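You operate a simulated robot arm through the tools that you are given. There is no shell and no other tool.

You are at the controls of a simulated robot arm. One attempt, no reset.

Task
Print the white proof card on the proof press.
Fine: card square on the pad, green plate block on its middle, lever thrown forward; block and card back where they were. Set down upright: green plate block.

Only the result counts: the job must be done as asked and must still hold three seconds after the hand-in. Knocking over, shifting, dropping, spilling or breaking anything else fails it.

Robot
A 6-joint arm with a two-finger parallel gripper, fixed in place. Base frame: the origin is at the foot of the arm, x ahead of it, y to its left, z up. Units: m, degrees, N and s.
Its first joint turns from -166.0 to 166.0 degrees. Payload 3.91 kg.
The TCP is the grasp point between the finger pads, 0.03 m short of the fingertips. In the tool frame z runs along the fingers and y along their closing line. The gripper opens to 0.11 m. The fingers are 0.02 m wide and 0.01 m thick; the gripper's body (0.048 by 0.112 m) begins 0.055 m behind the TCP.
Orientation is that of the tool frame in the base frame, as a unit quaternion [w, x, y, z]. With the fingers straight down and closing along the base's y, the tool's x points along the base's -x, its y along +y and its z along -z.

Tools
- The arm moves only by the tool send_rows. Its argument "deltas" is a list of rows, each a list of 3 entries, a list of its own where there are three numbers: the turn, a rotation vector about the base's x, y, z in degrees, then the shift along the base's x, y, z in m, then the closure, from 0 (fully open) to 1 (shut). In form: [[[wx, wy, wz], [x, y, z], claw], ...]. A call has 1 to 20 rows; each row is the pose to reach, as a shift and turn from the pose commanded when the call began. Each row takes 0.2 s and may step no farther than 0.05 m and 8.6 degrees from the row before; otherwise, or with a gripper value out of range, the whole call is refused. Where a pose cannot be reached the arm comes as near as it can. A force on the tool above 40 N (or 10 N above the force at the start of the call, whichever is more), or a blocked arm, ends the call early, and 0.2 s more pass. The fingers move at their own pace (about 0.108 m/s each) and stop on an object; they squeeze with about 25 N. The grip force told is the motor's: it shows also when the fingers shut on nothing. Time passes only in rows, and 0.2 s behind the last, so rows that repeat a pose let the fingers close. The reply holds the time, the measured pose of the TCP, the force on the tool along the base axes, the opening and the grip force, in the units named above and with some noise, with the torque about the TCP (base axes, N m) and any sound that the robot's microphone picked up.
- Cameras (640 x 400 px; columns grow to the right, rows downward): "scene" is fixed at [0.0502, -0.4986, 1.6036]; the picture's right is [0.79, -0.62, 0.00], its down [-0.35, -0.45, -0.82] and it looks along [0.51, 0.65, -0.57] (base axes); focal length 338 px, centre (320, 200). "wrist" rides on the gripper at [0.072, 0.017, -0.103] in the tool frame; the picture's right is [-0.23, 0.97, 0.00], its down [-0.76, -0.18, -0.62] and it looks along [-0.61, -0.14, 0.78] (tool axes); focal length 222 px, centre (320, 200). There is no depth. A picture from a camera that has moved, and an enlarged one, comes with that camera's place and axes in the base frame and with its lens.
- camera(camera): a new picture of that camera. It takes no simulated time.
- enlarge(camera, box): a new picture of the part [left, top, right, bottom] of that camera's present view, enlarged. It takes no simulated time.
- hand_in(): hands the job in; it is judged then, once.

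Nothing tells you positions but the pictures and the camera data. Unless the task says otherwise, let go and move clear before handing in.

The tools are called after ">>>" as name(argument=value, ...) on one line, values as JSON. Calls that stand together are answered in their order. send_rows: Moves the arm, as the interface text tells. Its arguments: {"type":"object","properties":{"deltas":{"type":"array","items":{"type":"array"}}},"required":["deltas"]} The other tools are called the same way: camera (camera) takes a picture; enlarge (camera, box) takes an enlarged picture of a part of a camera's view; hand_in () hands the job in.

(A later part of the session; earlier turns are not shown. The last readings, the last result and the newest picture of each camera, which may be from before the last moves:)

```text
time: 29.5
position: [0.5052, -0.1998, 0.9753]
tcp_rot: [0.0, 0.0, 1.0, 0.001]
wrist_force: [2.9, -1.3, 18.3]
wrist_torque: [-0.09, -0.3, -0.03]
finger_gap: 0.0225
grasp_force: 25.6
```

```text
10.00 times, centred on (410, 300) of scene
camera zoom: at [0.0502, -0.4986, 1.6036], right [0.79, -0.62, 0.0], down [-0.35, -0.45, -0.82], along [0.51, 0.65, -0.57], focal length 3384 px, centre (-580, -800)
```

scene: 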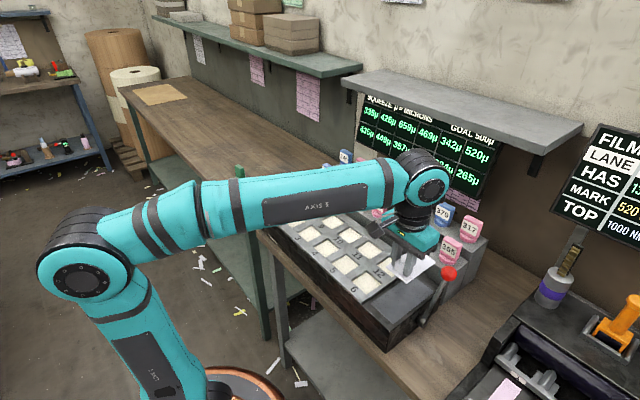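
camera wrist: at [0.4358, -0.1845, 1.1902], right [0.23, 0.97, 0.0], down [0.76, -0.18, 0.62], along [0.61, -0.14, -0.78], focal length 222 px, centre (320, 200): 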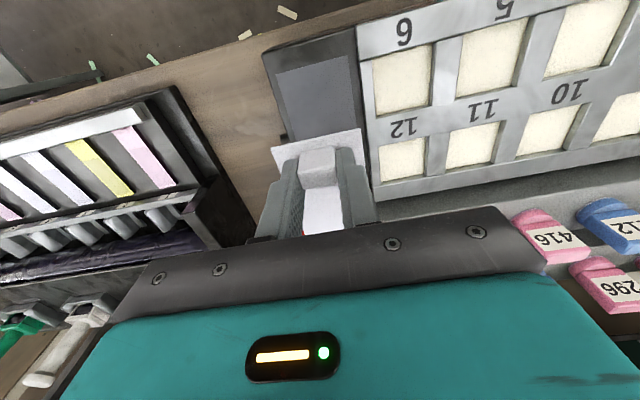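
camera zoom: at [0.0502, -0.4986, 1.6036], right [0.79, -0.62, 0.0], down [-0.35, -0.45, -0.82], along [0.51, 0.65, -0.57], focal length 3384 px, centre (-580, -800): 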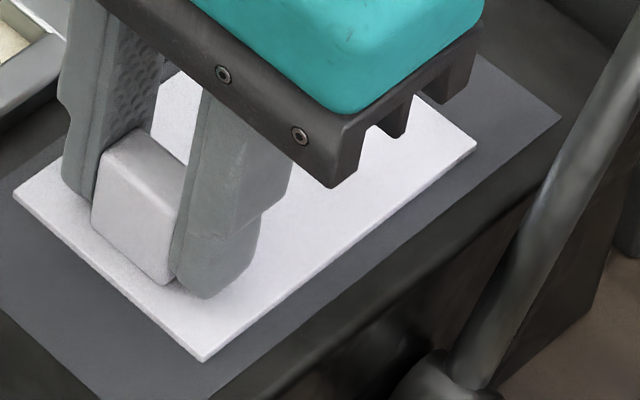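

The card is resting on the pad (18 N downward contact). I'll relieve the pressure, release, and rise clear.

>>> send_rows(deltas=[[[0, 0, 0], [0, 0, 0.001], 0.95], [[0, 0, 0], [0, 0, 0.001], 0.8], [[0, 0, 0], [0, 0, 0.001], 0.6], [[0, 0, 0], [0, 0, 0.001], 0.6], [[0, 0, 0], [0, 0, 0.001], 0.6], [[0, 0, 0], [0, 0, 0.02], 0.6], [[0, 0, 0], [0, 0, 0.05], 0.6], [[0, 0, 0], [0, 0, 0.09], 0.6], [[0, 0, 0], [0, 0, 0.13], 0.6], [[0, 0, 0], [0, 0, 0.13], 0.6]])

>>> camera(camera="wrist")

>>> enlarge(camera="wrist", box=[200, 40, 440, 190])

>>> enlarge(camera="scene", box=[360, 250, 460, 330])

```text
time: 31.7
position: [0.5071, -0.2021, 1.1064]
tcp_rot: [0.001, 0.001, 1.0, 0.001]
wrist_force: [-1.4, 1.0, -0.1]
wrist_torque: [0.05, -0.01, 0.02]
finger_gap: 0.0442
grasp_force: 0.0
```

```text
taken
camera wrist: at [0.4338, -0.1851, 1.2104], right [0.23, 0.97, 0.0], down [0.76, -0.18, 0.62], along [0.61, -0.14, -0.78], focal length 222 px, centre (320, 200)
```

wrist: 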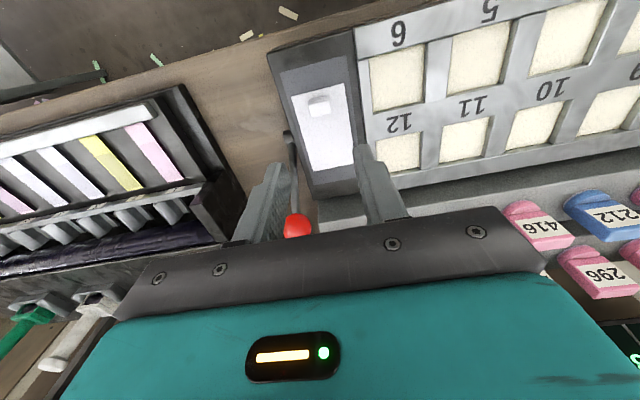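

```text
2.67 times, centred on (320, 115) of wrist
camera zoom: at [0.4338, -0.1851, 1.2104], right [0.23, 0.97, 0.0], down [0.76, -0.18, 0.62], along [0.61, -0.14, -0.78], focal length 592 px, centre (320, 427)
```

zoom: 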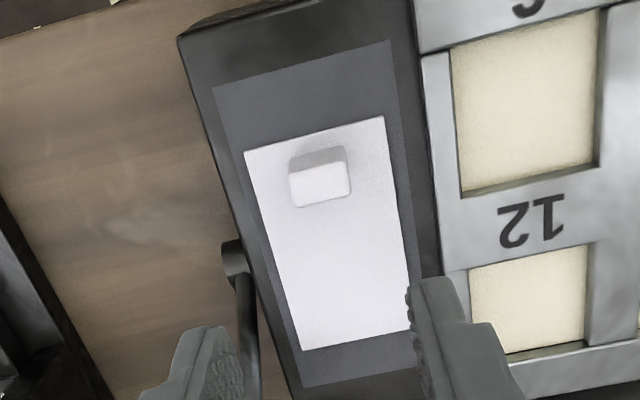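

```text
5.00 times, centred on (410, 290) of scene
camera zoom: at [0.0502, -0.4986, 1.6036], right [0.79, -0.62, 0.0], down [-0.35, -0.45, -0.82], along [0.51, 0.65, -0.57], focal length 1692 px, centre (-130, -250)
```

zoom: 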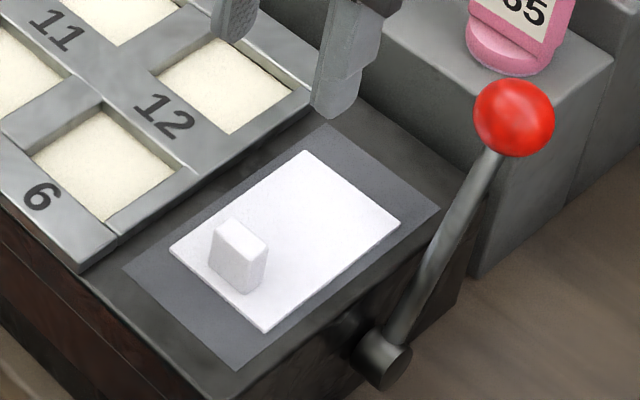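

The card is square and centred on the pad. Next is the green block; I'll travel back along y to look at it.

>>> send_rows(deltas=[[[0, 0, 0], [0, 0.045, 0.01], 0.6], [[0, 0, 0], [0, 0.09, 0.02], 0.6], [[0, 0, 0], [0, 0.135, 0.02], 0.6], [[0, 0, 0], [0, 0.18, 0.02], 0.6], [[0, 0, 0], [0, 0.225, 0.02], 0.6], [[0, 0, 0], [0, 0.27, 0.02], 0.6], [[0, 0, 0], [0, 0.315, 0.02], 0.6], [[0, 0, 0], [0, 0.36, 0.02], 0.6], [[0, 0, 0], [0, 0.405, 0.02], 0.6], [[0, 0, 0], [0, 0.45, 0.02], 0.6], [[0, 0, 0], [0, 0.495, 0.02], 0.6], [[0, 0, 0], [0, 0.54, 0.02], 0.6], [[0, 0, 0], [0, 0.585, 0.02], 0.6], [[0, 0, 0], [0, 0.63, 0.02], 0.6], [[0, 0, 0], [0, 0.675, 0.02], 0.6], [[0, 0, 0], [0, 0.72, 0.02], 0.6], [[0, 0, 0], [0, 0.765, 0.02], 0.6], [[0, 0, 0], [0.01, 0.81, 0.01], 0.6], [[0, 0, 0], [0.02, 0.85, 0.0], 0.6], [[0, 0, 0], [0.02, 0.85, 0.0], 0.6]])

>>> camera(camera="wrist")

>>> enlarge(camera="wrist", box=[240, 60, 480, 210])

>>> enlarge(camera="scene", box=[215, 145, 275, 205])

```text
time: 35.9
position: [0.5303, 0.6533, 1.1054]
tcp_rot: [0.0, 0.001, 1.0, 0.0]
wrist_force: [-0.8, -0.1, 1.2]
wrist_torque: [0.04, 0.01, -0.02]
finger_gap: 0.0441
grasp_force: 0.0
```

```text
taken
camera wrist: at [0.4564, 0.6702, 1.2084], right [0.23, 0.97, 0.0], down [0.76, -0.18, 0.62], along [0.61, -0.14, -0.78], focal length 222 px, centre (320, 200)
```

wrist: 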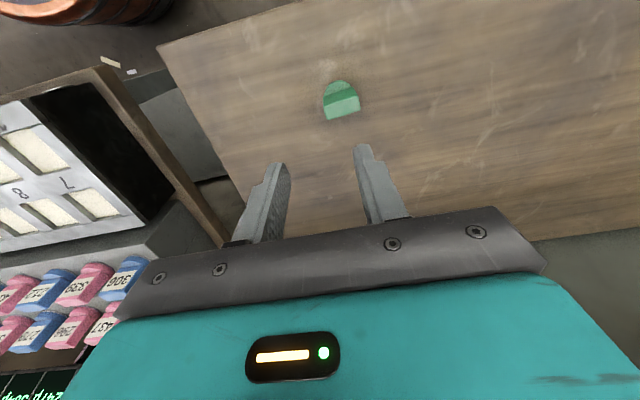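

```text
2.67 times, centred on (360, 135) of wrist
camera zoom: at [0.4564, 0.6702, 1.2084], right [0.23, 0.97, 0.0], down [0.76, -0.18, 0.62], along [0.61, -0.14, -0.78], focal length 592 px, centre (213, 373)
```

zoom: 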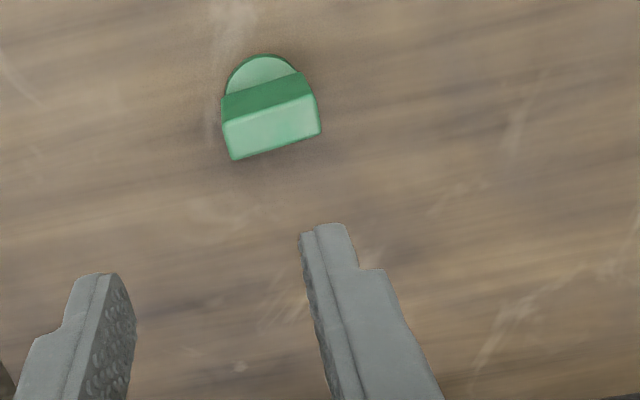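

```text
6.67 times, centred on (245, 175) of scene
camera zoom: at [0.0502, -0.4986, 1.6036], right [0.79, -0.62, 0.0], down [-0.35, -0.45, -0.82], along [0.51, 0.65, -0.57], focal length 2256 px, centre (820, 367)
```

zoom: 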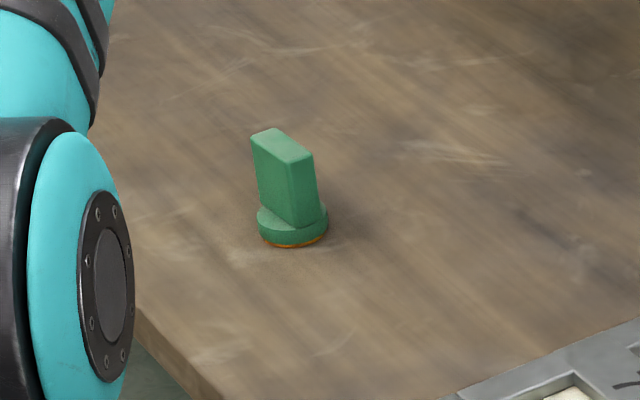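

The block is an upright slab (about 44 × 18 mm) on a 44 mm round foot, with its top near z 0.913 and a yaw of about +4.7 degrees. I'll grip it along y across the slab's width, starting by moving above it.

>>> send_rows(deltas=[[[0, 0, 2], [0.009, 0.013, 0], 0.36], [[0, 0, 4.7], [0.0186, 0.0258, -0.02], 0.36], [[0, 0, 4.7], [0.0186, 0.0258, -0.06], 0.36], [[0, 0, 4.7], [0.0186, 0.0258, -0.1], 0.36], [[0, 0, 4.7], [0.0186, 0.0258, -0.13], 0.36], [[0, 0, 4.7], [0.0186, 0.0258, -0.13], 0.36]])

>>> enlarge(camera="wrist", box=[220, 60, 460, 210])

>>> enlarge(camera="scene", box=[205, 120, 285, 200])

```text
time: 37.3
position: [0.5468, 0.6755, 0.9746]
tcp_rot: [0.0, -0.04, 0.999, 0.0]
wrist_force: [0.5, -1.0, 0.8]
wrist_torque: [-0.01, -0.01, 0.0]
finger_gap: 0.0707
grasp_force: 0.1
```

```text
2.67 times, centred on (340, 135) of wrist
camera zoom: at [0.4729, 0.6866, 1.0784], right [0.15, 0.99, 0.0], down [0.77, -0.12, 0.62], along [0.62, -0.09, -0.78], focal length 592 px, centre (267, 373)
```

zoom: 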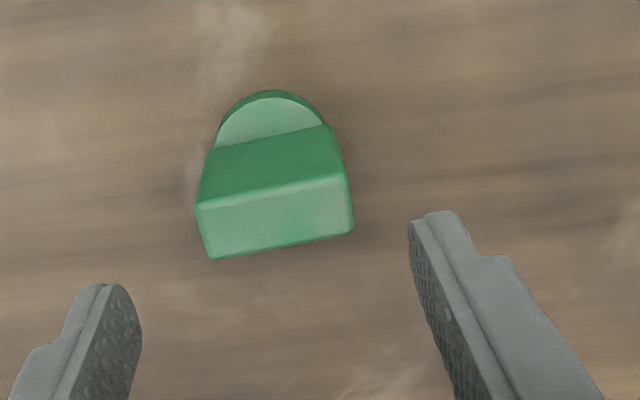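

```text
5.00 times, centred on (245, 160) of scene
camera zoom: at [0.0502, -0.4986, 1.6036], right [0.79, -0.62, 0.0], down [-0.35, -0.45, -0.82], along [0.51, 0.65, -0.57], focal length 1692 px, centre (695, 400)
```

zoom: 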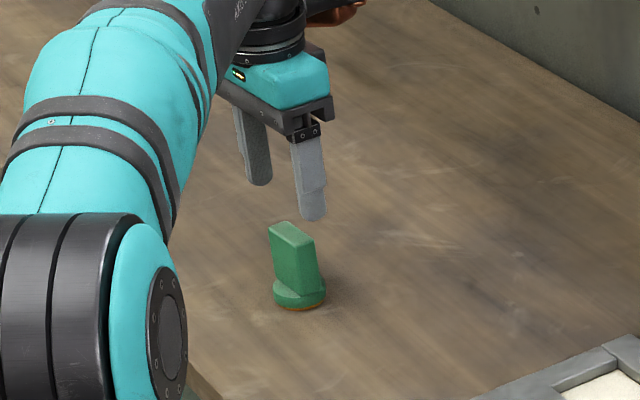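

The fingers line up with the slab, needing only +3.5 mm in y. Descending to straddle it.

>>> send_rows(deltas=[[[0, 0, -0.5], [0.0005, 0.0035, -0.01], 0.36], [[0, 0, -0.5], [0.0005, 0.0035, -0.03], 0.36], [[0, 0, -0.5], [0.0005, 0.0035, -0.05], 0.36], [[0, 0, -0.5], [0.0005, 0.0035, -0.065], 0.36], [[0, 0, -0.5], [0.0005, 0.0035, -0.07], 0.36], [[0, 0, -0.5], [0.0005, 0.0035, -0.07], 0.36]])

>>> enlarge(camera="wrist", box=[220, 60, 460, 210])

>>> enlarge(camera="scene", box=[205, 130, 285, 210])

```text
time: 38.7
position: [0.5454, 0.6819, 0.9047]
tcp_rot: [0.0, -0.035, 0.999, 0.001]
wrist_force: [0.9, 0.2, -0.1]
wrist_torque: [-0.01, 0.02, 0.0]
finger_gap: 0.0704
grasp_force: 0.0
```

```text
2.67 times, centred on (340, 135) of wrist
camera zoom: at [0.472, 0.6921, 1.0084], right [0.16, 0.99, 0.0], down [0.77, -0.12, 0.62], along [0.62, -0.1, -0.78], focal length 592 px, centre (267, 373)
```

zoom: 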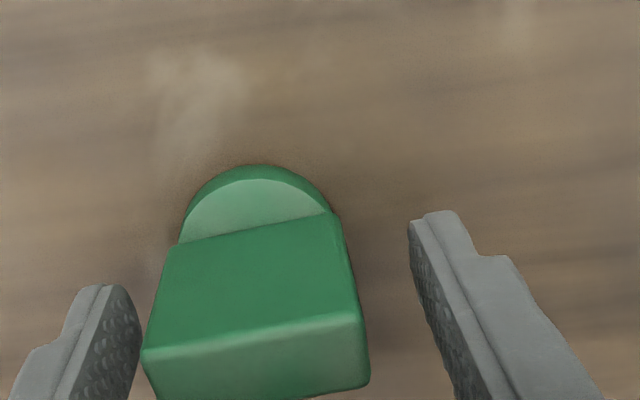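

```text
5.00 times, centred on (245, 170) of scene
camera zoom: at [0.0502, -0.4986, 1.6036], right [0.79, -0.62, 0.0], down [-0.35, -0.45, -0.82], along [0.51, 0.65, -0.57], focal length 1692 px, centre (695, 350)
```

zoom: 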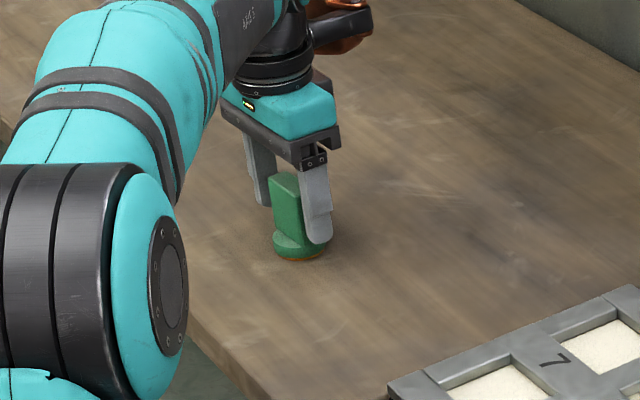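

The slab sits between the fingers, clear of both. I'll make a small 1–2 mm centring shift and close.

>>> send_rows(deltas=[[[0, 0, 0], [0.001, -0.0018, 0], 0.36], [[0, 0, 0], [0.001, -0.0018, 0], 0.5], [[0, 0, 0], [0.001, -0.0018, 0], 0.75], [[0, 0, 0], [0.001, -0.0018, 0], 0.75], [[0, 0, 0], [0.001, -0.0018, 0], 0.75]])

>>> enlarge(camera="wrist", box=[220, 60, 460, 210])

>>> enlarge(camera="scene", box=[205, 130, 285, 210])

```text
time: 39.9
position: [0.547, 0.6795, 0.9052]
tcp_rot: [0.0, -0.036, 0.999, 0.002]
wrist_force: [-0.3, 0.4, -0.1]
wrist_torque: [0.03, -0.03, 0.02]
finger_gap: 0.0455
grasp_force: 24.6
```

```text
2.67 times, centred on (340, 135) of wrist
camera zoom: at [0.4729, 0.6904, 1.0083], right [0.16, 0.99, 0.0], down [0.77, -0.12, 0.62], along [0.62, -0.1, -0.78], focal length 592 px, centre (267, 373)
```

zoom: 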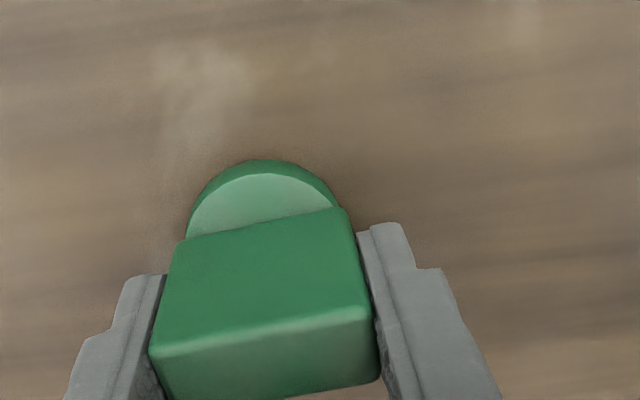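

```text
5.00 times, centred on (245, 170) of scene
camera zoom: at [0.0502, -0.4986, 1.6036], right [0.79, -0.62, 0.0], down [-0.35, -0.45, -0.82], along [0.51, 0.65, -0.57], focal length 1692 px, centre (695, 350)
```

zoom: 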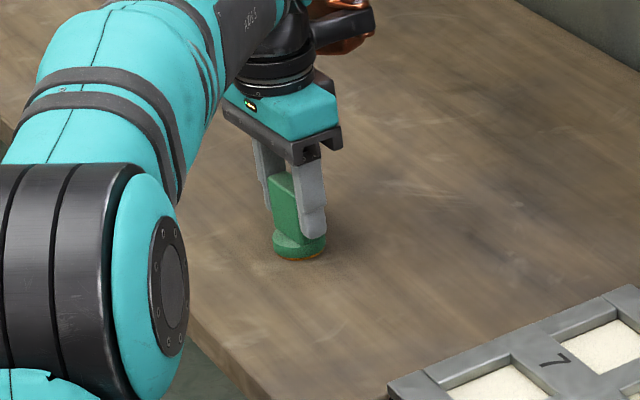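

The block is held (gap 45.5 mm, matching the slab). I'll lift 0.2 m and carry it over the card.

>>> send_rows(deltas=[[[0, 0, 0], [0, 0, 0.02], 0.75], [[0, 0, 0], [0, 0, 0.05], 0.75], [[0, 0, 0], [0, 0, 0.09], 0.75], [[0, 0, 0], [0, 0, 0.13], 0.75], [[0, 0, 0], [0, 0, 0.17], 0.75], [[0, 0, 0], [0, 0, 0.2], 0.75], [[0, 0, 0], [0, 0, 0.2], 0.75]])

>>> enlarge(camera="wrist", box=[220, 60, 460, 210])

>>> send_rows(deltas=[[[0, 0, 0], [0, -0.044, 0], 0.75], [[0, 0, -1], [0, -0.088, 0], 0.75], [[0, 0, -2], [0, -0.132, 0], 0.75], [[0, 0, -3], [0, -0.176, 0], 0.75], [[0, 0, -4.2], [0, -0.22, 0], 0.75], [[0, 0, -4.2], [0, -0.264, 0], 0.75], [[0, 0, -4.2], [0, -0.308, 0], 0.75], [[0, 0, -4.2], [0, -0.352, 0], 0.75], [[0, 0, -4.2], [0, -0.396, 0], 0.75], [[0, 0, -4.2], [0, -0.44, 0], 0.75], [[0, 0, -4.2], [0, -0.484, 0], 0.75], [[0, 0, -4.2], [0, -0.528, 0], 0.75], [[0, 0, -4.2], [0, -0.572, 0], 0.75], [[0, 0, -4.2], [0, -0.616, 0], 0.75], [[0, 0, -4.2], [0, -0.66, 0], 0.75], [[0, 0, -4.2], [0, -0.704, 0], 0.75], [[0, 0, -4.2], [0, -0.748, 0], 0.75], [[0, 0, -4.2], [-0.003, -0.79, 0], 0.75], [[0, 0, -4.2], [-0.0053, -0.835, 0], 0.75], [[0, 0, -4.2], [-0.0053, -0.8772, 0], 0.75]])

>>> send_rows(deltas=[[[0, 0, 0], [0, 0, -0.02], 0.75], [[0, 0, 0], [0, 0, -0.04], 0.75], [[0, 0, 0], [0, 0, -0.06], 0.75], [[0, 0, 0], [0, 0, -0.07], 0.75], [[0, 0, 0], [0, 0, -0.07], 0.75]])

>>> camera(camera="wrist")

>>> enlarge(camera="wrist", box=[220, 60, 460, 210])

>>> enlarge(camera="scene", box=[360, 240, 460, 320])

```text
time: 41.5
position: [0.5491, 0.6807, 1.1075]
tcp_rot: [0.0, -0.036, 0.999, 0.001]
wrist_force: [0.1, -0.4, -0.8]
wrist_torque: [0.01, 0.01, -0.01]
finger_gap: 0.0452
grasp_force: 24.4
```

```text
2.67 times, centred on (340, 135) of wrist
camera zoom: at [0.4753, 0.6921, 1.2122], right [0.16, 0.99, 0.0], down [0.77, -0.12, 0.62], along [0.62, -0.1, -0.78], focal length 592 px, centre (267, 373)
```

zoom: 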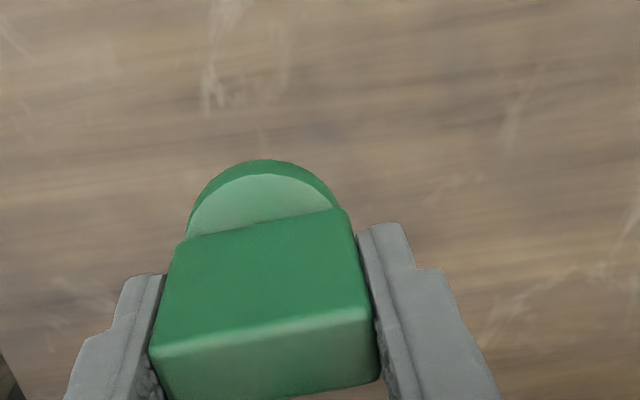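

```text
time: 45.7
position: [0.5414, -0.1988, 1.1073]
tcp_rot: [0.0, 0.0, 1.0, 0.0]
wrist_force: [1.0, -0.6, 0.0]
wrist_torque: [-0.04, -0.03, -0.01]
finger_gap: 0.0454
grasp_force: 25.0
```

```text
time: 46.9
position: [0.5413, -0.1989, 1.0342]
tcp_rot: [0.001, 0.001, 1.0, 0.001]
wrist_force: [0.0, 0.2, -0.4]
wrist_torque: [-0.02, 0.01, 0.03]
finger_gap: 0.0452
grasp_force: 25.1
```

```text
taken
camera wrist: at [0.4681, -0.1819, 1.1388], right [0.23, 0.97, 0.0], down [0.76, -0.18, 0.62], along [0.61, -0.14, -0.78], focal length 222 px, centre (320, 200)
```

wrist: 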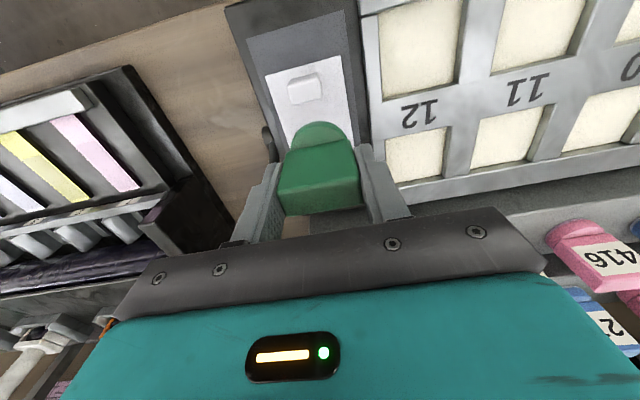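

```text
2.67 times, centred on (340, 135) of wrist
camera zoom: at [0.4681, -0.1819, 1.1388], right [0.23, 0.97, 0.0], down [0.76, -0.18, 0.62], along [0.61, -0.14, -0.78], focal length 592 px, centre (267, 373)
```

zoom: 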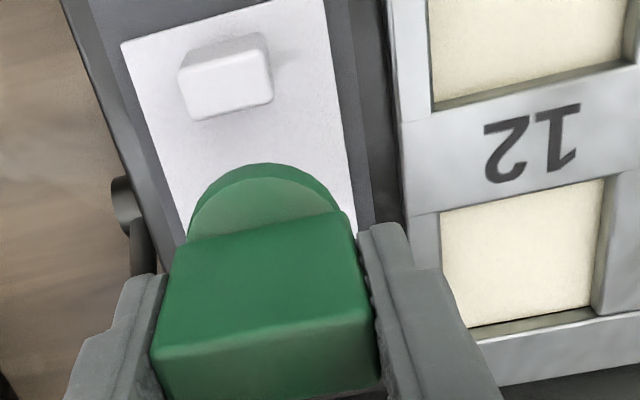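

```text
5.00 times, centred on (410, 280) of scene
camera zoom: at [0.0502, -0.4986, 1.6036], right [0.79, -0.62, 0.0], down [-0.35, -0.45, -0.82], along [0.51, 0.65, -0.57], focal length 1692 px, centre (-130, -200)
```

zoom: 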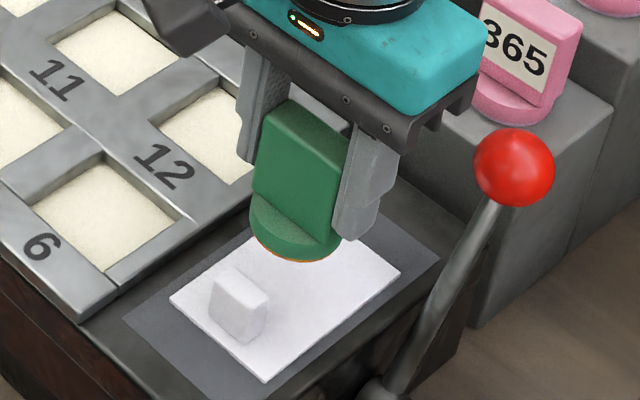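

The block is over the card's middle (block about (0.541, -0.199), card centre about (0.5407, -0.2004)). Lowering with care.

>>> send_rows(deltas=[[[0, 0, 0], [0, -0.001, -0.01], 0.75], [[0, 0, 0], [0, -0.001, -0.02], 0.75], [[0, 0, 0], [0, -0.001, -0.028], 0.75], [[0, 0, 0], [0, -0.001, -0.032], 0.75], [[0, 0, 0], [0, -0.001, -0.032], 0.75]])

>>> send_rows(deltas=[[[0, 0, 0], [0, 0, -0.001], 0.75], [[0, 0, 0], [0, 0, -0.002], 0.75], [[0, 0, 0], [0, 0, -0.002], 0.75]])

>>> enlarge(camera="scene", box=[360, 250, 460, 330])

>>> enlarge(camera="wrist", box=[220, 60, 460, 210])

```text
time: 48.1
position: [0.5415, -0.2005, 1.0017]
tcp_rot: [0.001, 0.0, 1.0, 0.001]
wrist_force: [0.0, 0.6, -0.7]
wrist_torque: [0.0, 0.0, -0.01]
finger_gap: 0.0452
grasp_force: 25.2
```

```text
time: 48.9
position: [0.5406, -0.2003, 0.9999]
tcp_rot: [0.0, 0.001, 1.0, 0.001]
wrist_force: [-0.4, 0.6, -0.8]
wrist_torque: [-0.01, -0.02, -0.02]
finger_gap: 0.0454
grasp_force: 24.8
```

```text
5.00 times, centred on (410, 290) of scene
camera zoom: at [0.0502, -0.4986, 1.6036], right [0.79, -0.62, 0.0], down [-0.35, -0.45, -0.82], along [0.51, 0.65, -0.57], focal length 1692 px, centre (-130, -250)
```

zoom: 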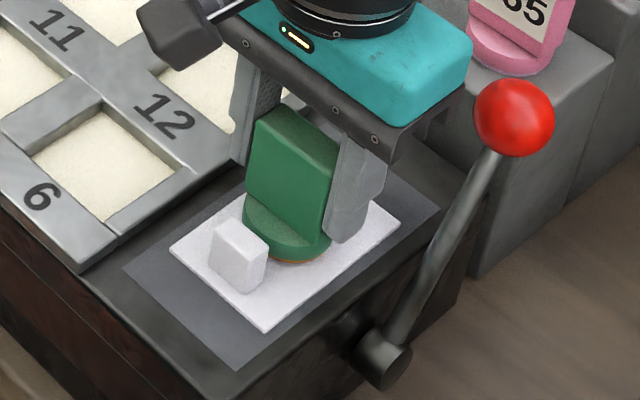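

```text
2.67 times, centred on (340, 135) of wrist
camera zoom: at [0.4683, -0.1832, 1.104], right [0.23, 0.97, 0.0], down [0.76, -0.18, 0.62], along [0.61, -0.14, -0.78], focal length 592 px, centre (267, 373)
```

zoom: 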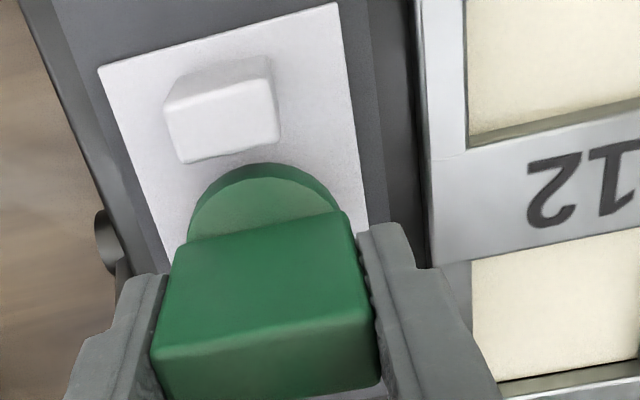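

Almost down; no contact force yet. Going 1 mm at a time.

>>> send_rows(deltas=[[[0, 0, 0], [0, 0, -0.001], 0.75], [[0, 0, 0], [0, 0, -0.001], 0.75]])

>>> send_rows(deltas=[[[0, 0, 0], [0, 0, -0.001], 0.75], [[0, 0, 0], [0, 0, -0.001], 0.75]])

>>> send_rows(deltas=[[[0, 0, 0], [0, 0, -0.0007], 0.75], [[0, 0, 0], [0, 0, -0.0007], 0.75]])

```text
time: 49.5
position: [0.5415, -0.2007, 1.0001]
tcp_rot: [0.0, 0.001, 1.0, 0.001]
wrist_force: [0.5, -0.1, -1.1]
wrist_torque: [-0.01, 0.01, -0.02]
finger_gap: 0.0454
grasp_force: 25.7
```

```text
time: 50.1
position: [0.5418, -0.2001, 0.9986]
tcp_rot: [0.0, 0.001, 1.0, 0.0]
wrist_force: [-0.2, 0.1, -1.3]
wrist_torque: [0.0, 0.0, 0.01]
finger_gap: 0.0453
grasp_force: 25.3
```

```text
time: 50.7
position: [0.5409, -0.201, 0.9988]
tcp_rot: [0.001, 0.001, 1.0, 0.0]
wrist_force: [0.1, 0.6, 0.4]
wrist_torque: [0.01, 0.0, 0.01]
finger_gap: 0.0454
grasp_force: 25.0
```

>>> send_rows(deltas=[[[0, 0, 0], [0, 0, -0.0007], 0.75], [[0, 0, 0], [0, 0, -0.0007], 0.75]])

>>> enlarge(camera="scene", box=[385, 275, 435, 315])

```text
time: 51.3
position: [0.5411, -0.2003, 0.9979]
tcp_rot: [0.0, 0.001, 1.0, 0.0]
wrist_force: [0.1, -0.5, -0.4]
wrist_torque: [-0.02, 0.01, -0.04]
finger_gap: 0.0453
grasp_force: 25.3
```

```text
10.00 times, centred on (410, 295) of scene
camera zoom: at [0.0502, -0.4986, 1.6036], right [0.79, -0.62, 0.0], down [-0.35, -0.45, -0.82], along [0.51, 0.65, -0.57], focal length 3384 px, centre (-580, -750)
```

zoom: 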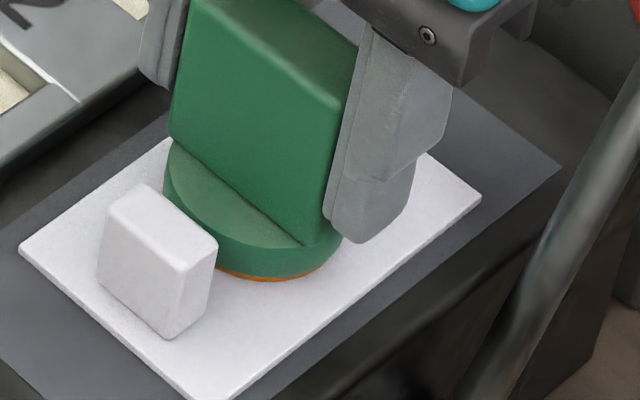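

>>> send_rows(deltas=[[[0, 0, 0], [0, 0, -0.0007], 0.75], [[0, 0, 0], [0, 0, -0.0007], 0.75]])

>>> send_rows(deltas=[[[0, 0, 0], [0, 0, -0.0007], 0.75], [[0, 0, 0], [0, 0, -0.0007], 0.75]])

>>> send_rows(deltas=[[[0, 0, 0], [0, 0, -0.0007], 0.75], [[0, 0, 0], [0, 0, -0.0007], 0.75]])

```text
time: 51.9
position: [0.5415, -0.1997, 0.9979]
tcp_rot: [0.001, 0.001, 1.0, 0.001]
wrist_force: [0.5, 0.6, 1.3]
wrist_torque: [0.0, -0.02, 0.0]
finger_gap: 0.0454
grasp_force: 24.9
```

```text
time: 52.5
position: [0.5408, -0.1998, 0.9962]
tcp_rot: [0.0, 0.001, 1.0, 0.001]
wrist_force: [0.4, -0.7, 10.1]
wrist_torque: [-0.08, 0.02, 0.0]
finger_gap: 0.0456
grasp_force: 25.0
```

```text
time: 53.1
position: [0.5408, -0.2003, 0.9967]
tcp_rot: [0.001, 0.002, 1.0, 0.001]
wrist_force: [0.3, 1.0, 24.7]
wrist_torque: [-0.04, -0.02, 0.02]
finger_gap: 0.0455
grasp_force: 24.5
```

The block is seated on the card (contact force rising). I'll relieve, release, and rise straight up.

>>> send_rows(deltas=[[[0, 0, 0], [0, 0, 0.0012], 0.75], [[0, 0, 0], [0, 0, 0.0012], 0.65], [[0, 0, 0], [0, 0, 0.0012], 0.4], [[0, 0, 0], [0, 0, 0.0012], 0.36], [[0, 0, 0], [0, 0, 0.0012], 0.36], [[0, 0, 0], [0, 0, 0.02], 0.36], [[0, 0, 0], [0, 0, 0.05], 0.36], [[0, 0, 0], [0, 0, 0.09], 0.36], [[0, 0, 0], [0, 0, 0.13], 0.36], [[0, 0, 0], [0, 0, 0.15], 0.36], [[0, 0, 0], [0, 0, 0.15], 0.36]])

>>> camera(camera="wrist")

>>> enlarge(camera="wrist", box=[200, 60, 440, 210])

>>> enlarge(camera="scene", box=[360, 240, 460, 320])

```text
time: 55.5
position: [0.5422, -0.1988, 1.1456]
tcp_rot: [-0.001, 0.001, 1.0, 0.001]
wrist_force: [0.0, 0.8, -0.5]
wrist_torque: [0.02, 0.02, 0.01]
finger_gap: 0.0704
grasp_force: 0.0
```

```text
taken
camera wrist: at [0.469, -0.1817, 1.2505], right [0.23, 0.97, 0.0], down [0.76, -0.18, 0.62], along [0.61, -0.14, -0.78], focal length 222 px, centre (320, 200)
```

wrist: 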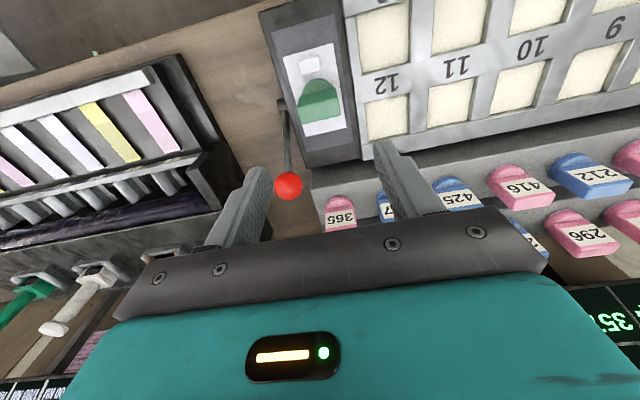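

```text
2.67 times, centred on (320, 135) of wrist
camera zoom: at [0.469, -0.1817, 1.2505], right [0.23, 0.97, 0.0], down [0.76, -0.18, 0.62], along [0.61, -0.14, -0.78], focal length 592 px, centre (320, 373)
```

zoom: 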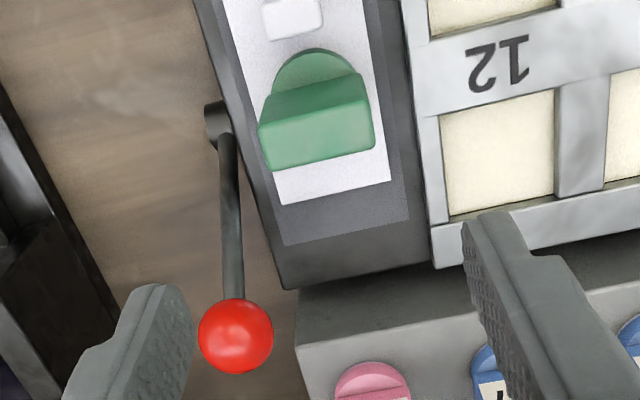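

```text
5.00 times, centred on (410, 280) of scene
camera zoom: at [0.0502, -0.4986, 1.6036], right [0.79, -0.62, 0.0], down [-0.35, -0.45, -0.82], along [0.51, 0.65, -0.57], focal length 1692 px, centre (-130, -200)
```

zoom: 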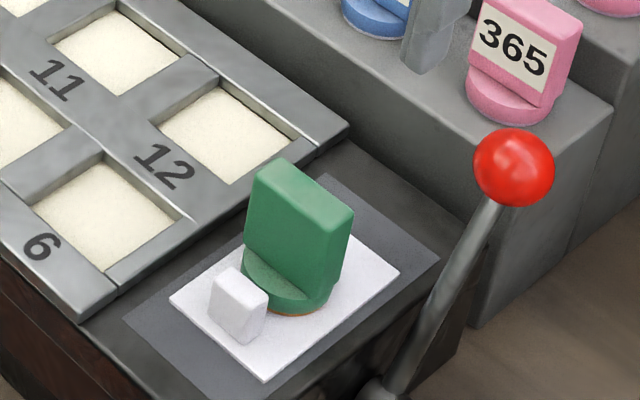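

The block stands upright on the card's middle. The lever ball is at about (0.6155, -0.255, 1.026), leaning back (+x) about 29 degrees from a pivot near (0.55, -0.25, 0.907). I'll shut the fingers, come down behind the ball, and push it forward (toward -x, the machine's front).

>>> send_rows(deltas=[[[0, 0, 0], [0.03, -0.02, 0], 0.7], [[0, 0, 0], [0.06, -0.04, 0], 1], [[0, 0, 0], [0.09, -0.0626, 0], 1], [[0, 0, 0], [0.1145, -0.0626, 0], 1], [[0, 0, 0], [0.1145, -0.0626, 0], 1], [[0, 0, 0], [0.1145, -0.0626, 0], 1]])

>>> camera(camera="wrist")

>>> enlarge(camera="wrist", box=[200, 60, 440, 210])

>>> enlarge(camera="scene", box=[380, 200, 500, 320])

```text
time: 56.9
position: [0.6559, -0.2615, 1.1448]
tcp_rot: [0.0, 0.001, 1.0, 0.002]
wrist_force: [-0.6, -0.4, 0.6]
wrist_torque: [-0.01, 0.01, 0.02]
finger_gap: 0.0
grasp_force: 25.0
```

```text
taken
camera wrist: at [0.583, -0.2451, 1.2486], right [0.23, 0.97, 0.0], down [0.76, -0.18, 0.62], along [0.61, -0.14, -0.78], focal length 222 px, centre (320, 200)
```

wrist: 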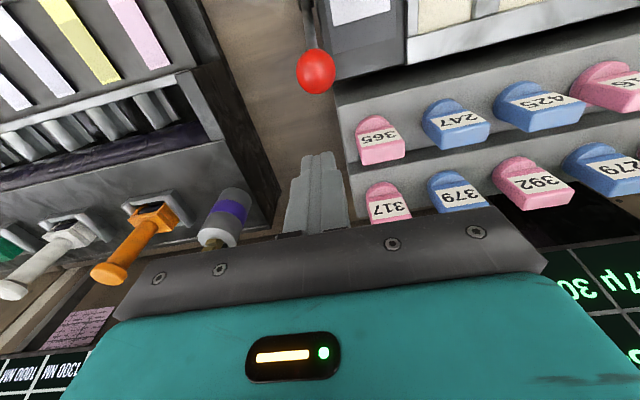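

```text
2.67 times, centred on (320, 135) of wrist
camera zoom: at [0.583, -0.2451, 1.2486], right [0.23, 0.97, 0.0], down [0.76, -0.18, 0.62], along [0.61, -0.14, -0.78], focal length 592 px, centre (320, 373)
```

zoom: 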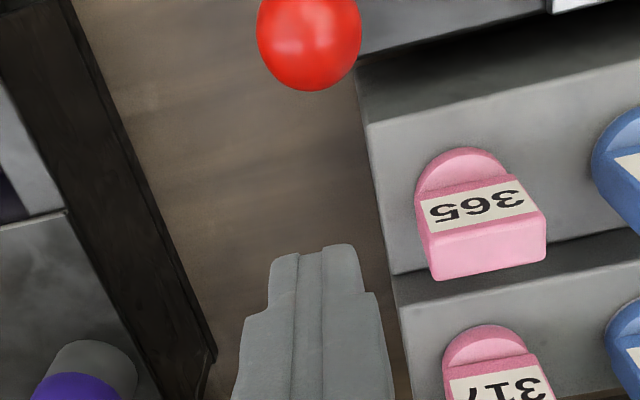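

```text
3.33 times, centred on (440, 260) of scene
camera zoom: at [0.0502, -0.4986, 1.6036], right [0.79, -0.62, 0.0], down [-0.35, -0.45, -0.82], along [0.51, 0.65, -0.57], focal length 1128 px, centre (-80, 0)
```

zoom: 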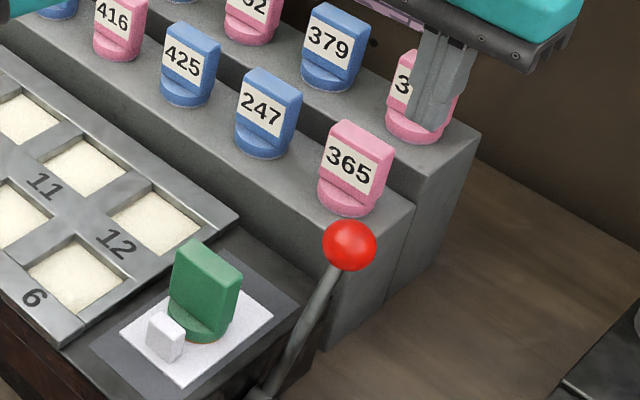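

The path down behind the ball is clear of the steps and stamps (fingers at y about -0.26, tips stopping near z 1.015). Descending.

>>> send_rows(deltas=[[[0, 0, 0], [0, -0.001, -0.025], 1], [[0, 0, 0], [0, -0.001, -0.05], 1], [[0, 0, 0], [0, -0.001, -0.075], 1], [[0, 0, 0], [0, -0.001, -0.1], 1], [[0, 0, 0], [0, -0.001, -0.1], 1]])

>>> enlarge(camera="scene", box=[390, 220, 490, 320])

>>> camera(camera="wrist")

```text
time: 58.1
position: [0.6558, -0.2622, 1.0438]
tcp_rot: [0.001, 0.001, 1.0, 0.001]
wrist_force: [-0.2, 0.2, 0.2]
wrist_torque: [-0.01, 0.01, 0.0]
finger_gap: 0.0002
grasp_force: 24.9
```

```text
4.00 times, centred on (440, 270) of scene
camera zoom: at [0.0502, -0.4986, 1.6036], right [0.79, -0.62, 0.0], down [-0.35, -0.45, -0.82], along [0.51, 0.65, -0.57], focal length 1353 px, centre (-160, -80)
```

zoom: 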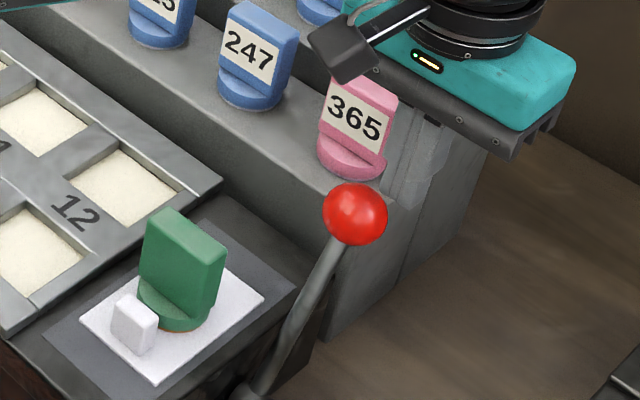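

```text
taken
camera wrist: at [0.5819, -0.2456, 1.1483], right [0.23, 0.97, 0.0], down [0.76, -0.18, 0.62], along [0.61, -0.14, -0.78], focal length 222 px, centre (320, 200)
```

wrist: 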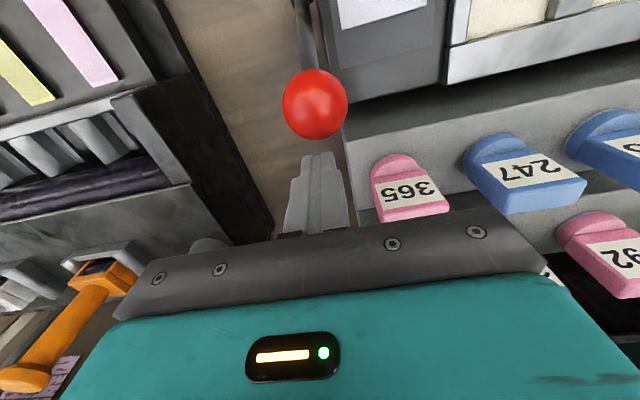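

The closed fingers are behind the ball. Pushing gently toward -x and watching the force.

>>> send_rows(deltas=[[[0, 0, 0], [-0.008, 0, 0], 1], [[0, 0, 0], [-0.016, 0, 0], 1], [[0, 0, 0], [-0.022, 0, 0], 1], [[0, 0, 0], [-0.028, 0, 0], 1]])

>>> enlarge(camera="scene", box=[390, 220, 490, 320])

```text
time: 59.1
position: [0.6275, -0.2628, 1.0432]
tcp_rot: [0.0, 0.001, 1.0, 0.001]
wrist_force: [5.1, -0.1, 3.0]
wrist_torque: [-0.01, -0.07, -0.05]
finger_gap: 0.0001
grasp_force: 24.7
```

```text
4.00 times, centred on (440, 270) of scene
camera zoom: at [0.0502, -0.4986, 1.6036], right [0.79, -0.62, 0.0], down [-0.35, -0.45, -0.82], along [0.51, 0.65, -0.57], focal length 1353 px, centre (-160, -80)
```

zoom: 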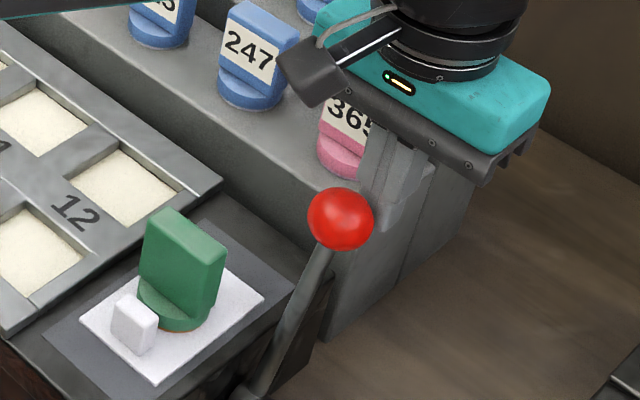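

The lever swings freely toward -x with about 5 N. Continuing the throw.

>>> send_rows(deltas=[[[0, 0, 0], [-0.008, 0, 0.002], 1], [[0, 0, 0], [-0.016, 0, 0.004], 1], [[0, 0, 0], [-0.024, 0, 0.005], 1], [[0, 0, 0], [-0.032, 0, 0.005], 1], [[0, 0, 0], [-0.04, 0, 0.005], 1], [[0, 0, 0], [-0.048, 0, 0.005], 1]])

>>> enlarge(camera="scene", box=[370, 230, 470, 330])

>>> camera(camera="wrist")

```text
time: 60.5
position: [0.5788, -0.2641, 1.0507]
tcp_rot: [0.0, 0.001, 1.0, 0.001]
wrist_force: [-0.8, 0.6, 0.2]
wrist_torque: [0.02, -0.03, 0.0]
finger_gap: 0.0
grasp_force: 25.1
```

```text
4.00 times, centred on (420, 280) of scene
camera zoom: at [0.0502, -0.4986, 1.6036], right [0.79, -0.62, 0.0], down [-0.35, -0.45, -0.82], along [0.51, 0.65, -0.57], focal length 1353 px, centre (-80, -120)
```

zoom: 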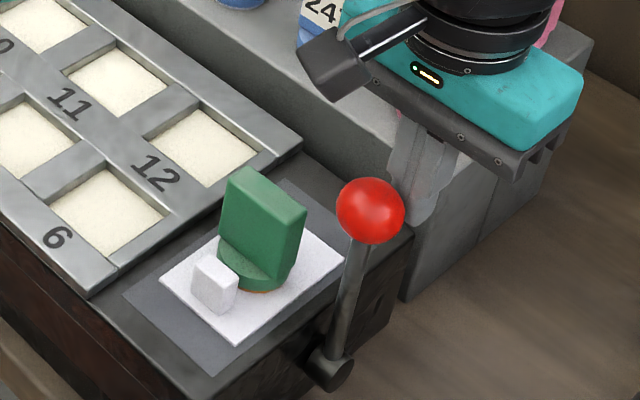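

```text
taken
camera wrist: at [0.507, -0.2469, 1.154], right [0.23, 0.97, 0.0], down [0.76, -0.18, 0.62], along [0.61, -0.14, -0.78], focal length 222 px, centre (320, 200)
```

wrist: 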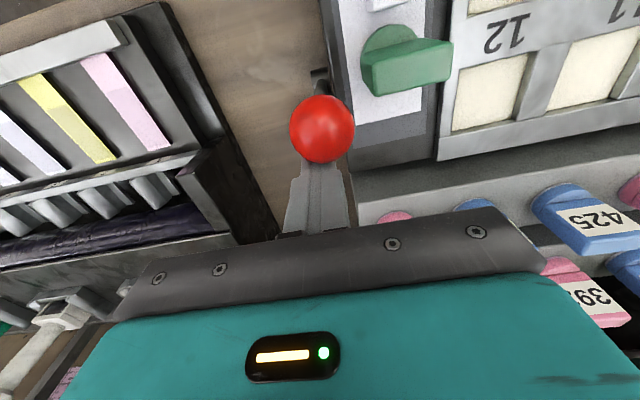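

The lever is near upright. Continuing past vertical, following the arc down.

>>> send_rows(deltas=[[[0, 0, 0], [-0.008, 0, 0], 1], [[0, 0, 0], [-0.016, 0, -0.001], 1], [[0, 0, 0], [-0.024, 0, -0.002], 1], [[0, 0, 0], [-0.032, 0, -0.004], 1], [[0, 0, 0], [-0.04, 0, -0.006], 1], [[0, 0, 0], [-0.048, 0, -0.009], 1], [[0, 0, 0], [-0.054, 0, -0.011], 1]])

>>> enlarge(camera="scene", box=[350, 240, 450, 340])

>>> camera(camera="wrist")

```text
time: 62.1
position: [0.5255, -0.2627, 1.0401]
tcp_rot: [0.001, 0.0, 1.0, 0.001]
wrist_force: [0.0, 0.2, -0.6]
wrist_torque: [0.03, 0.01, -0.01]
finger_gap: 0.0
grasp_force: 25.0
```

```text
4.00 times, centred on (400, 290) of scene
camera zoom: at [0.0502, -0.4986, 1.6036], right [0.79, -0.62, 0.0], down [-0.35, -0.45, -0.82], along [0.51, 0.65, -0.57], focal length 1353 px, centre (0, -160)
```

zoom: 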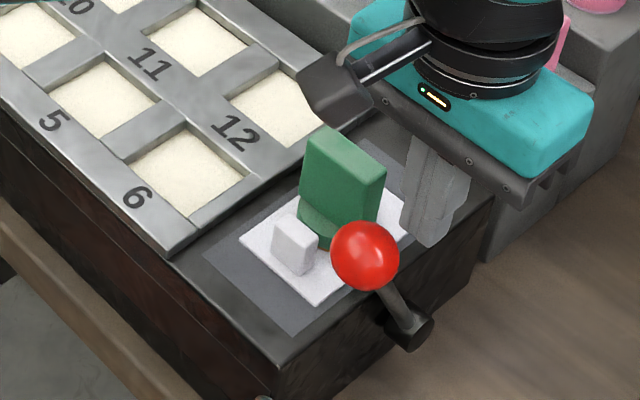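

```text
taken
camera wrist: at [0.453, -0.2463, 1.1439], right [0.23, 0.97, 0.0], down [0.76, -0.18, 0.62], along [0.61, -0.14, -0.78], focal length 222 px, centre (320, 200)
```

wrist: 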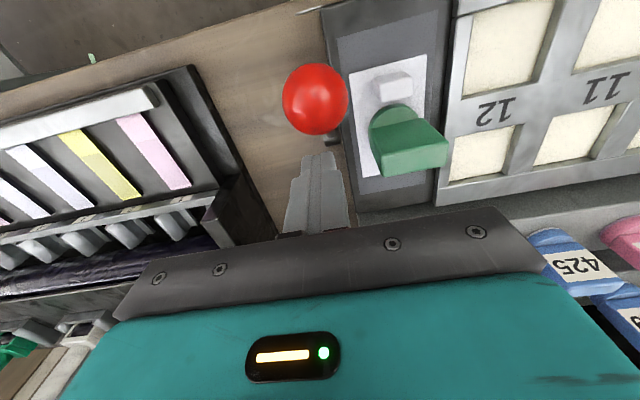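

The lever has swung over to the mirrored position (ball at about (0.485, -0.2555)). I'll nudge lightly to confirm it is against its forward stop.

>>> send_rows(deltas=[[[0, 0, 0], [-0.006, 0, -0.002], 1], [[0, 0, 0], [-0.011, 0, -0.004], 1], [[0, 0, 0], [-0.014, 0, -0.004], 1], [[0, 0, 0], [-0.016, 0, -0.004], 1]])

>>> send_rows(deltas=[[[0, 0, 0], [-0.002, 0, 0], 1], [[0, 0, 0], [-0.002, 0, 0], 1]])

>>> enlarge(camera="scene", box=[350, 240, 450, 340])

```text
time: 63.1
position: [0.512, -0.2636, 1.0362]
tcp_rot: [0.0, 0.0, 1.0, 0.001]
wrist_force: [27.6, -3.1, 7.7]
wrist_torque: [0.09, -0.49, -0.03]
finger_gap: 0.0
grasp_force: 25.0
```

```text
time: 63.5
position: [0.5117, -0.2626, 1.0364]
tcp_rot: [0.002, 0.0, 1.0, 0.001]
wrist_force: [23.3, 1.5, -2.5]
wrist_torque: [0.13, -0.47, -0.1]
finger_gap: 0.0
grasp_force: 25.1
stopped in row 1: the force on the tool passed its limit at 45 N (the readings are from after the stop); the commanded pose is now the measured one
```

```text
4.00 times, centred on (400, 290) of scene
camera zoom: at [0.0502, -0.4986, 1.6036], right [0.79, -0.62, 0.0], down [-0.35, -0.45, -0.82], along [0.51, 0.65, -0.57], focal length 1353 px, centre (0, -160)
```

zoom: 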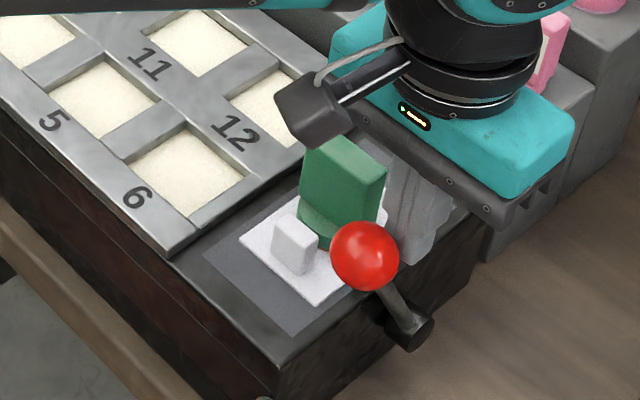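

The lever is hard against its forward stop. Now I'll back off, rise, and check that it stays.

>>> send_rows(deltas=[[[0, 0, 0], [0.008, 0, 0], 1], [[0, 0, 0], [0.02, 0, 0.005], 1], [[0, 0, 0], [0.02, 0, 0.03], 1], [[0, 0, 0], [0.02, 0, 0.06], 1], [[0, 0, 0], [0.02, 0.02, 0.09], 1], [[0, 0, 0], [0.025, 0.045, 0.11], 0.6], [[0, 0, 0], [0.028, 0.063, 0.11], 0.36], [[0, 0, 0], [0.028, 0.063, 0.11], 0.36], [[0, 0, 0], [0.028, 0.063, 0.11], 0.36]])

>>> camera(camera="scene")

>>> camera(camera="wrist")

>>> enlarge(camera="wrist", box=[220, 40, 460, 190])

>>> enlarge(camera="scene", box=[350, 240, 450, 340])

```text
time: 65.5
position: [0.5385, -0.1994, 1.1456]
tcp_rot: [0.002, 0.0, 1.0, 0.001]
wrist_force: [-0.2, 0.9, 0.1]
wrist_torque: [-0.02, -0.02, -0.03]
finger_gap: 0.0706
grasp_force: 0.0
```

```text
taken
```

scene: 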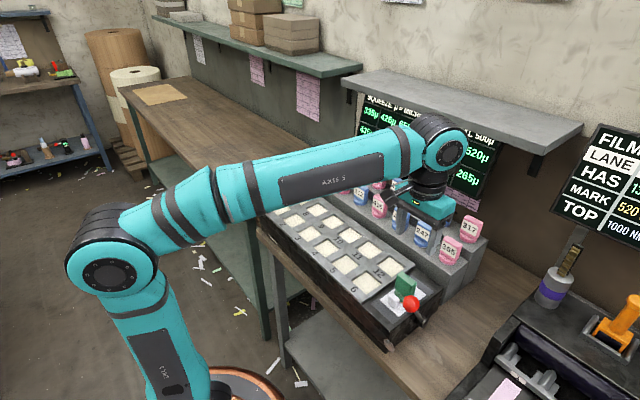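

```text
taken
camera wrist: at [0.4661, -0.1832, 1.2492], right [0.23, 0.97, 0.0], down [0.76, -0.18, 0.63], along [0.61, -0.14, -0.78], focal length 222 px, centre (320, 200)
```

wrist: 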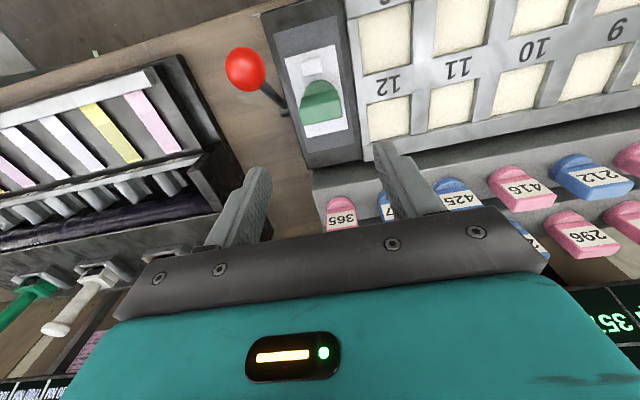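

```text
2.67 times, centred on (340, 115) of wrist
camera zoom: at [0.4661, -0.1832, 1.2492], right [0.23, 0.97, 0.0], down [0.76, -0.18, 0.63], along [0.61, -0.14, -0.78], focal length 592 px, centre (267, 427)
```

zoom: 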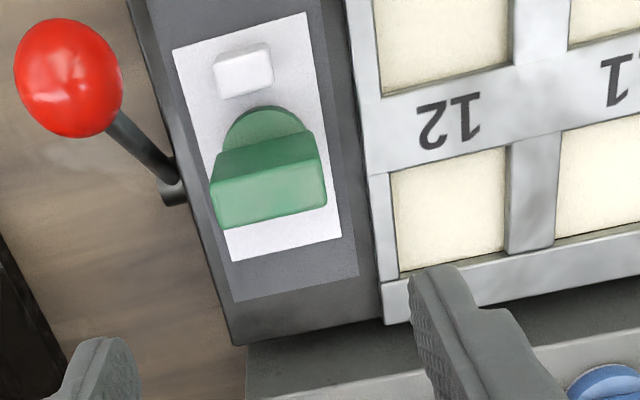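

```text
4.00 times, centred on (400, 290) of scene
camera zoom: at [0.0502, -0.4986, 1.6036], right [0.79, -0.62, 0.0], down [-0.35, -0.45, -0.82], along [0.51, 0.65, -0.57], focal length 1353 px, centre (0, -160)
```

zoom: 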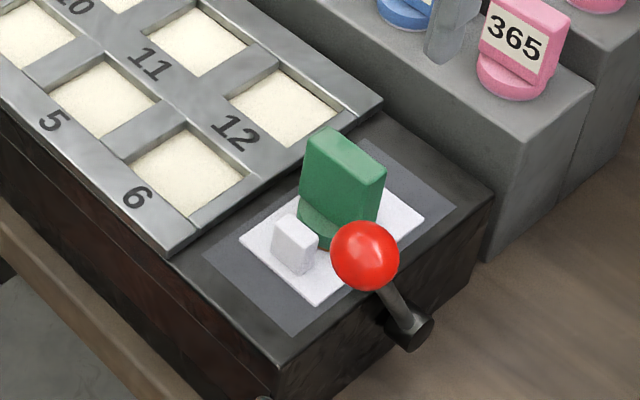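

The lever stays forward and the block and card have not moved. Now I'll pick the block up again, starting with a descent to check alignment.

>>> send_rows(deltas=[[[0, 0, 0], [0.0007, 0.001, -0.03], 0.36], [[0, 0, 0], [0.0007, 0.001, -0.06], 0.36], [[0, 0, 0], [0.0007, 0.001, -0.08], 0.36], [[0, 0, 0], [0.0007, 0.001, -0.08], 0.36]])

>>> enlarge(camera="wrist", box=[220, 60, 460, 210])

```text
time: 66.5
position: [0.5396, -0.1985, 1.0655]
tcp_rot: [0.002, -0.001, 1.0, 0.001]
wrist_force: [-0.8, 0.0, -0.3]
wrist_torque: [0.03, -0.01, 0.0]
finger_gap: 0.0702
grasp_force: 0.0
```

```text
2.67 times, centred on (340, 135) of wrist
camera zoom: at [0.4663, -0.1814, 1.1693], right [0.23, 0.97, 0.0], down [0.76, -0.18, 0.63], along [0.61, -0.14, -0.78], focal length 592 px, centre (267, 373)
```

zoom: 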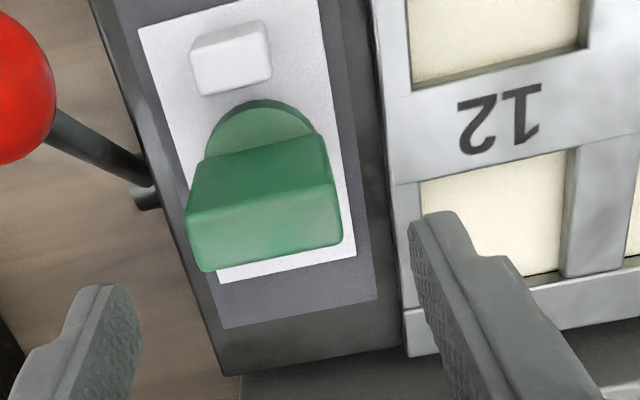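

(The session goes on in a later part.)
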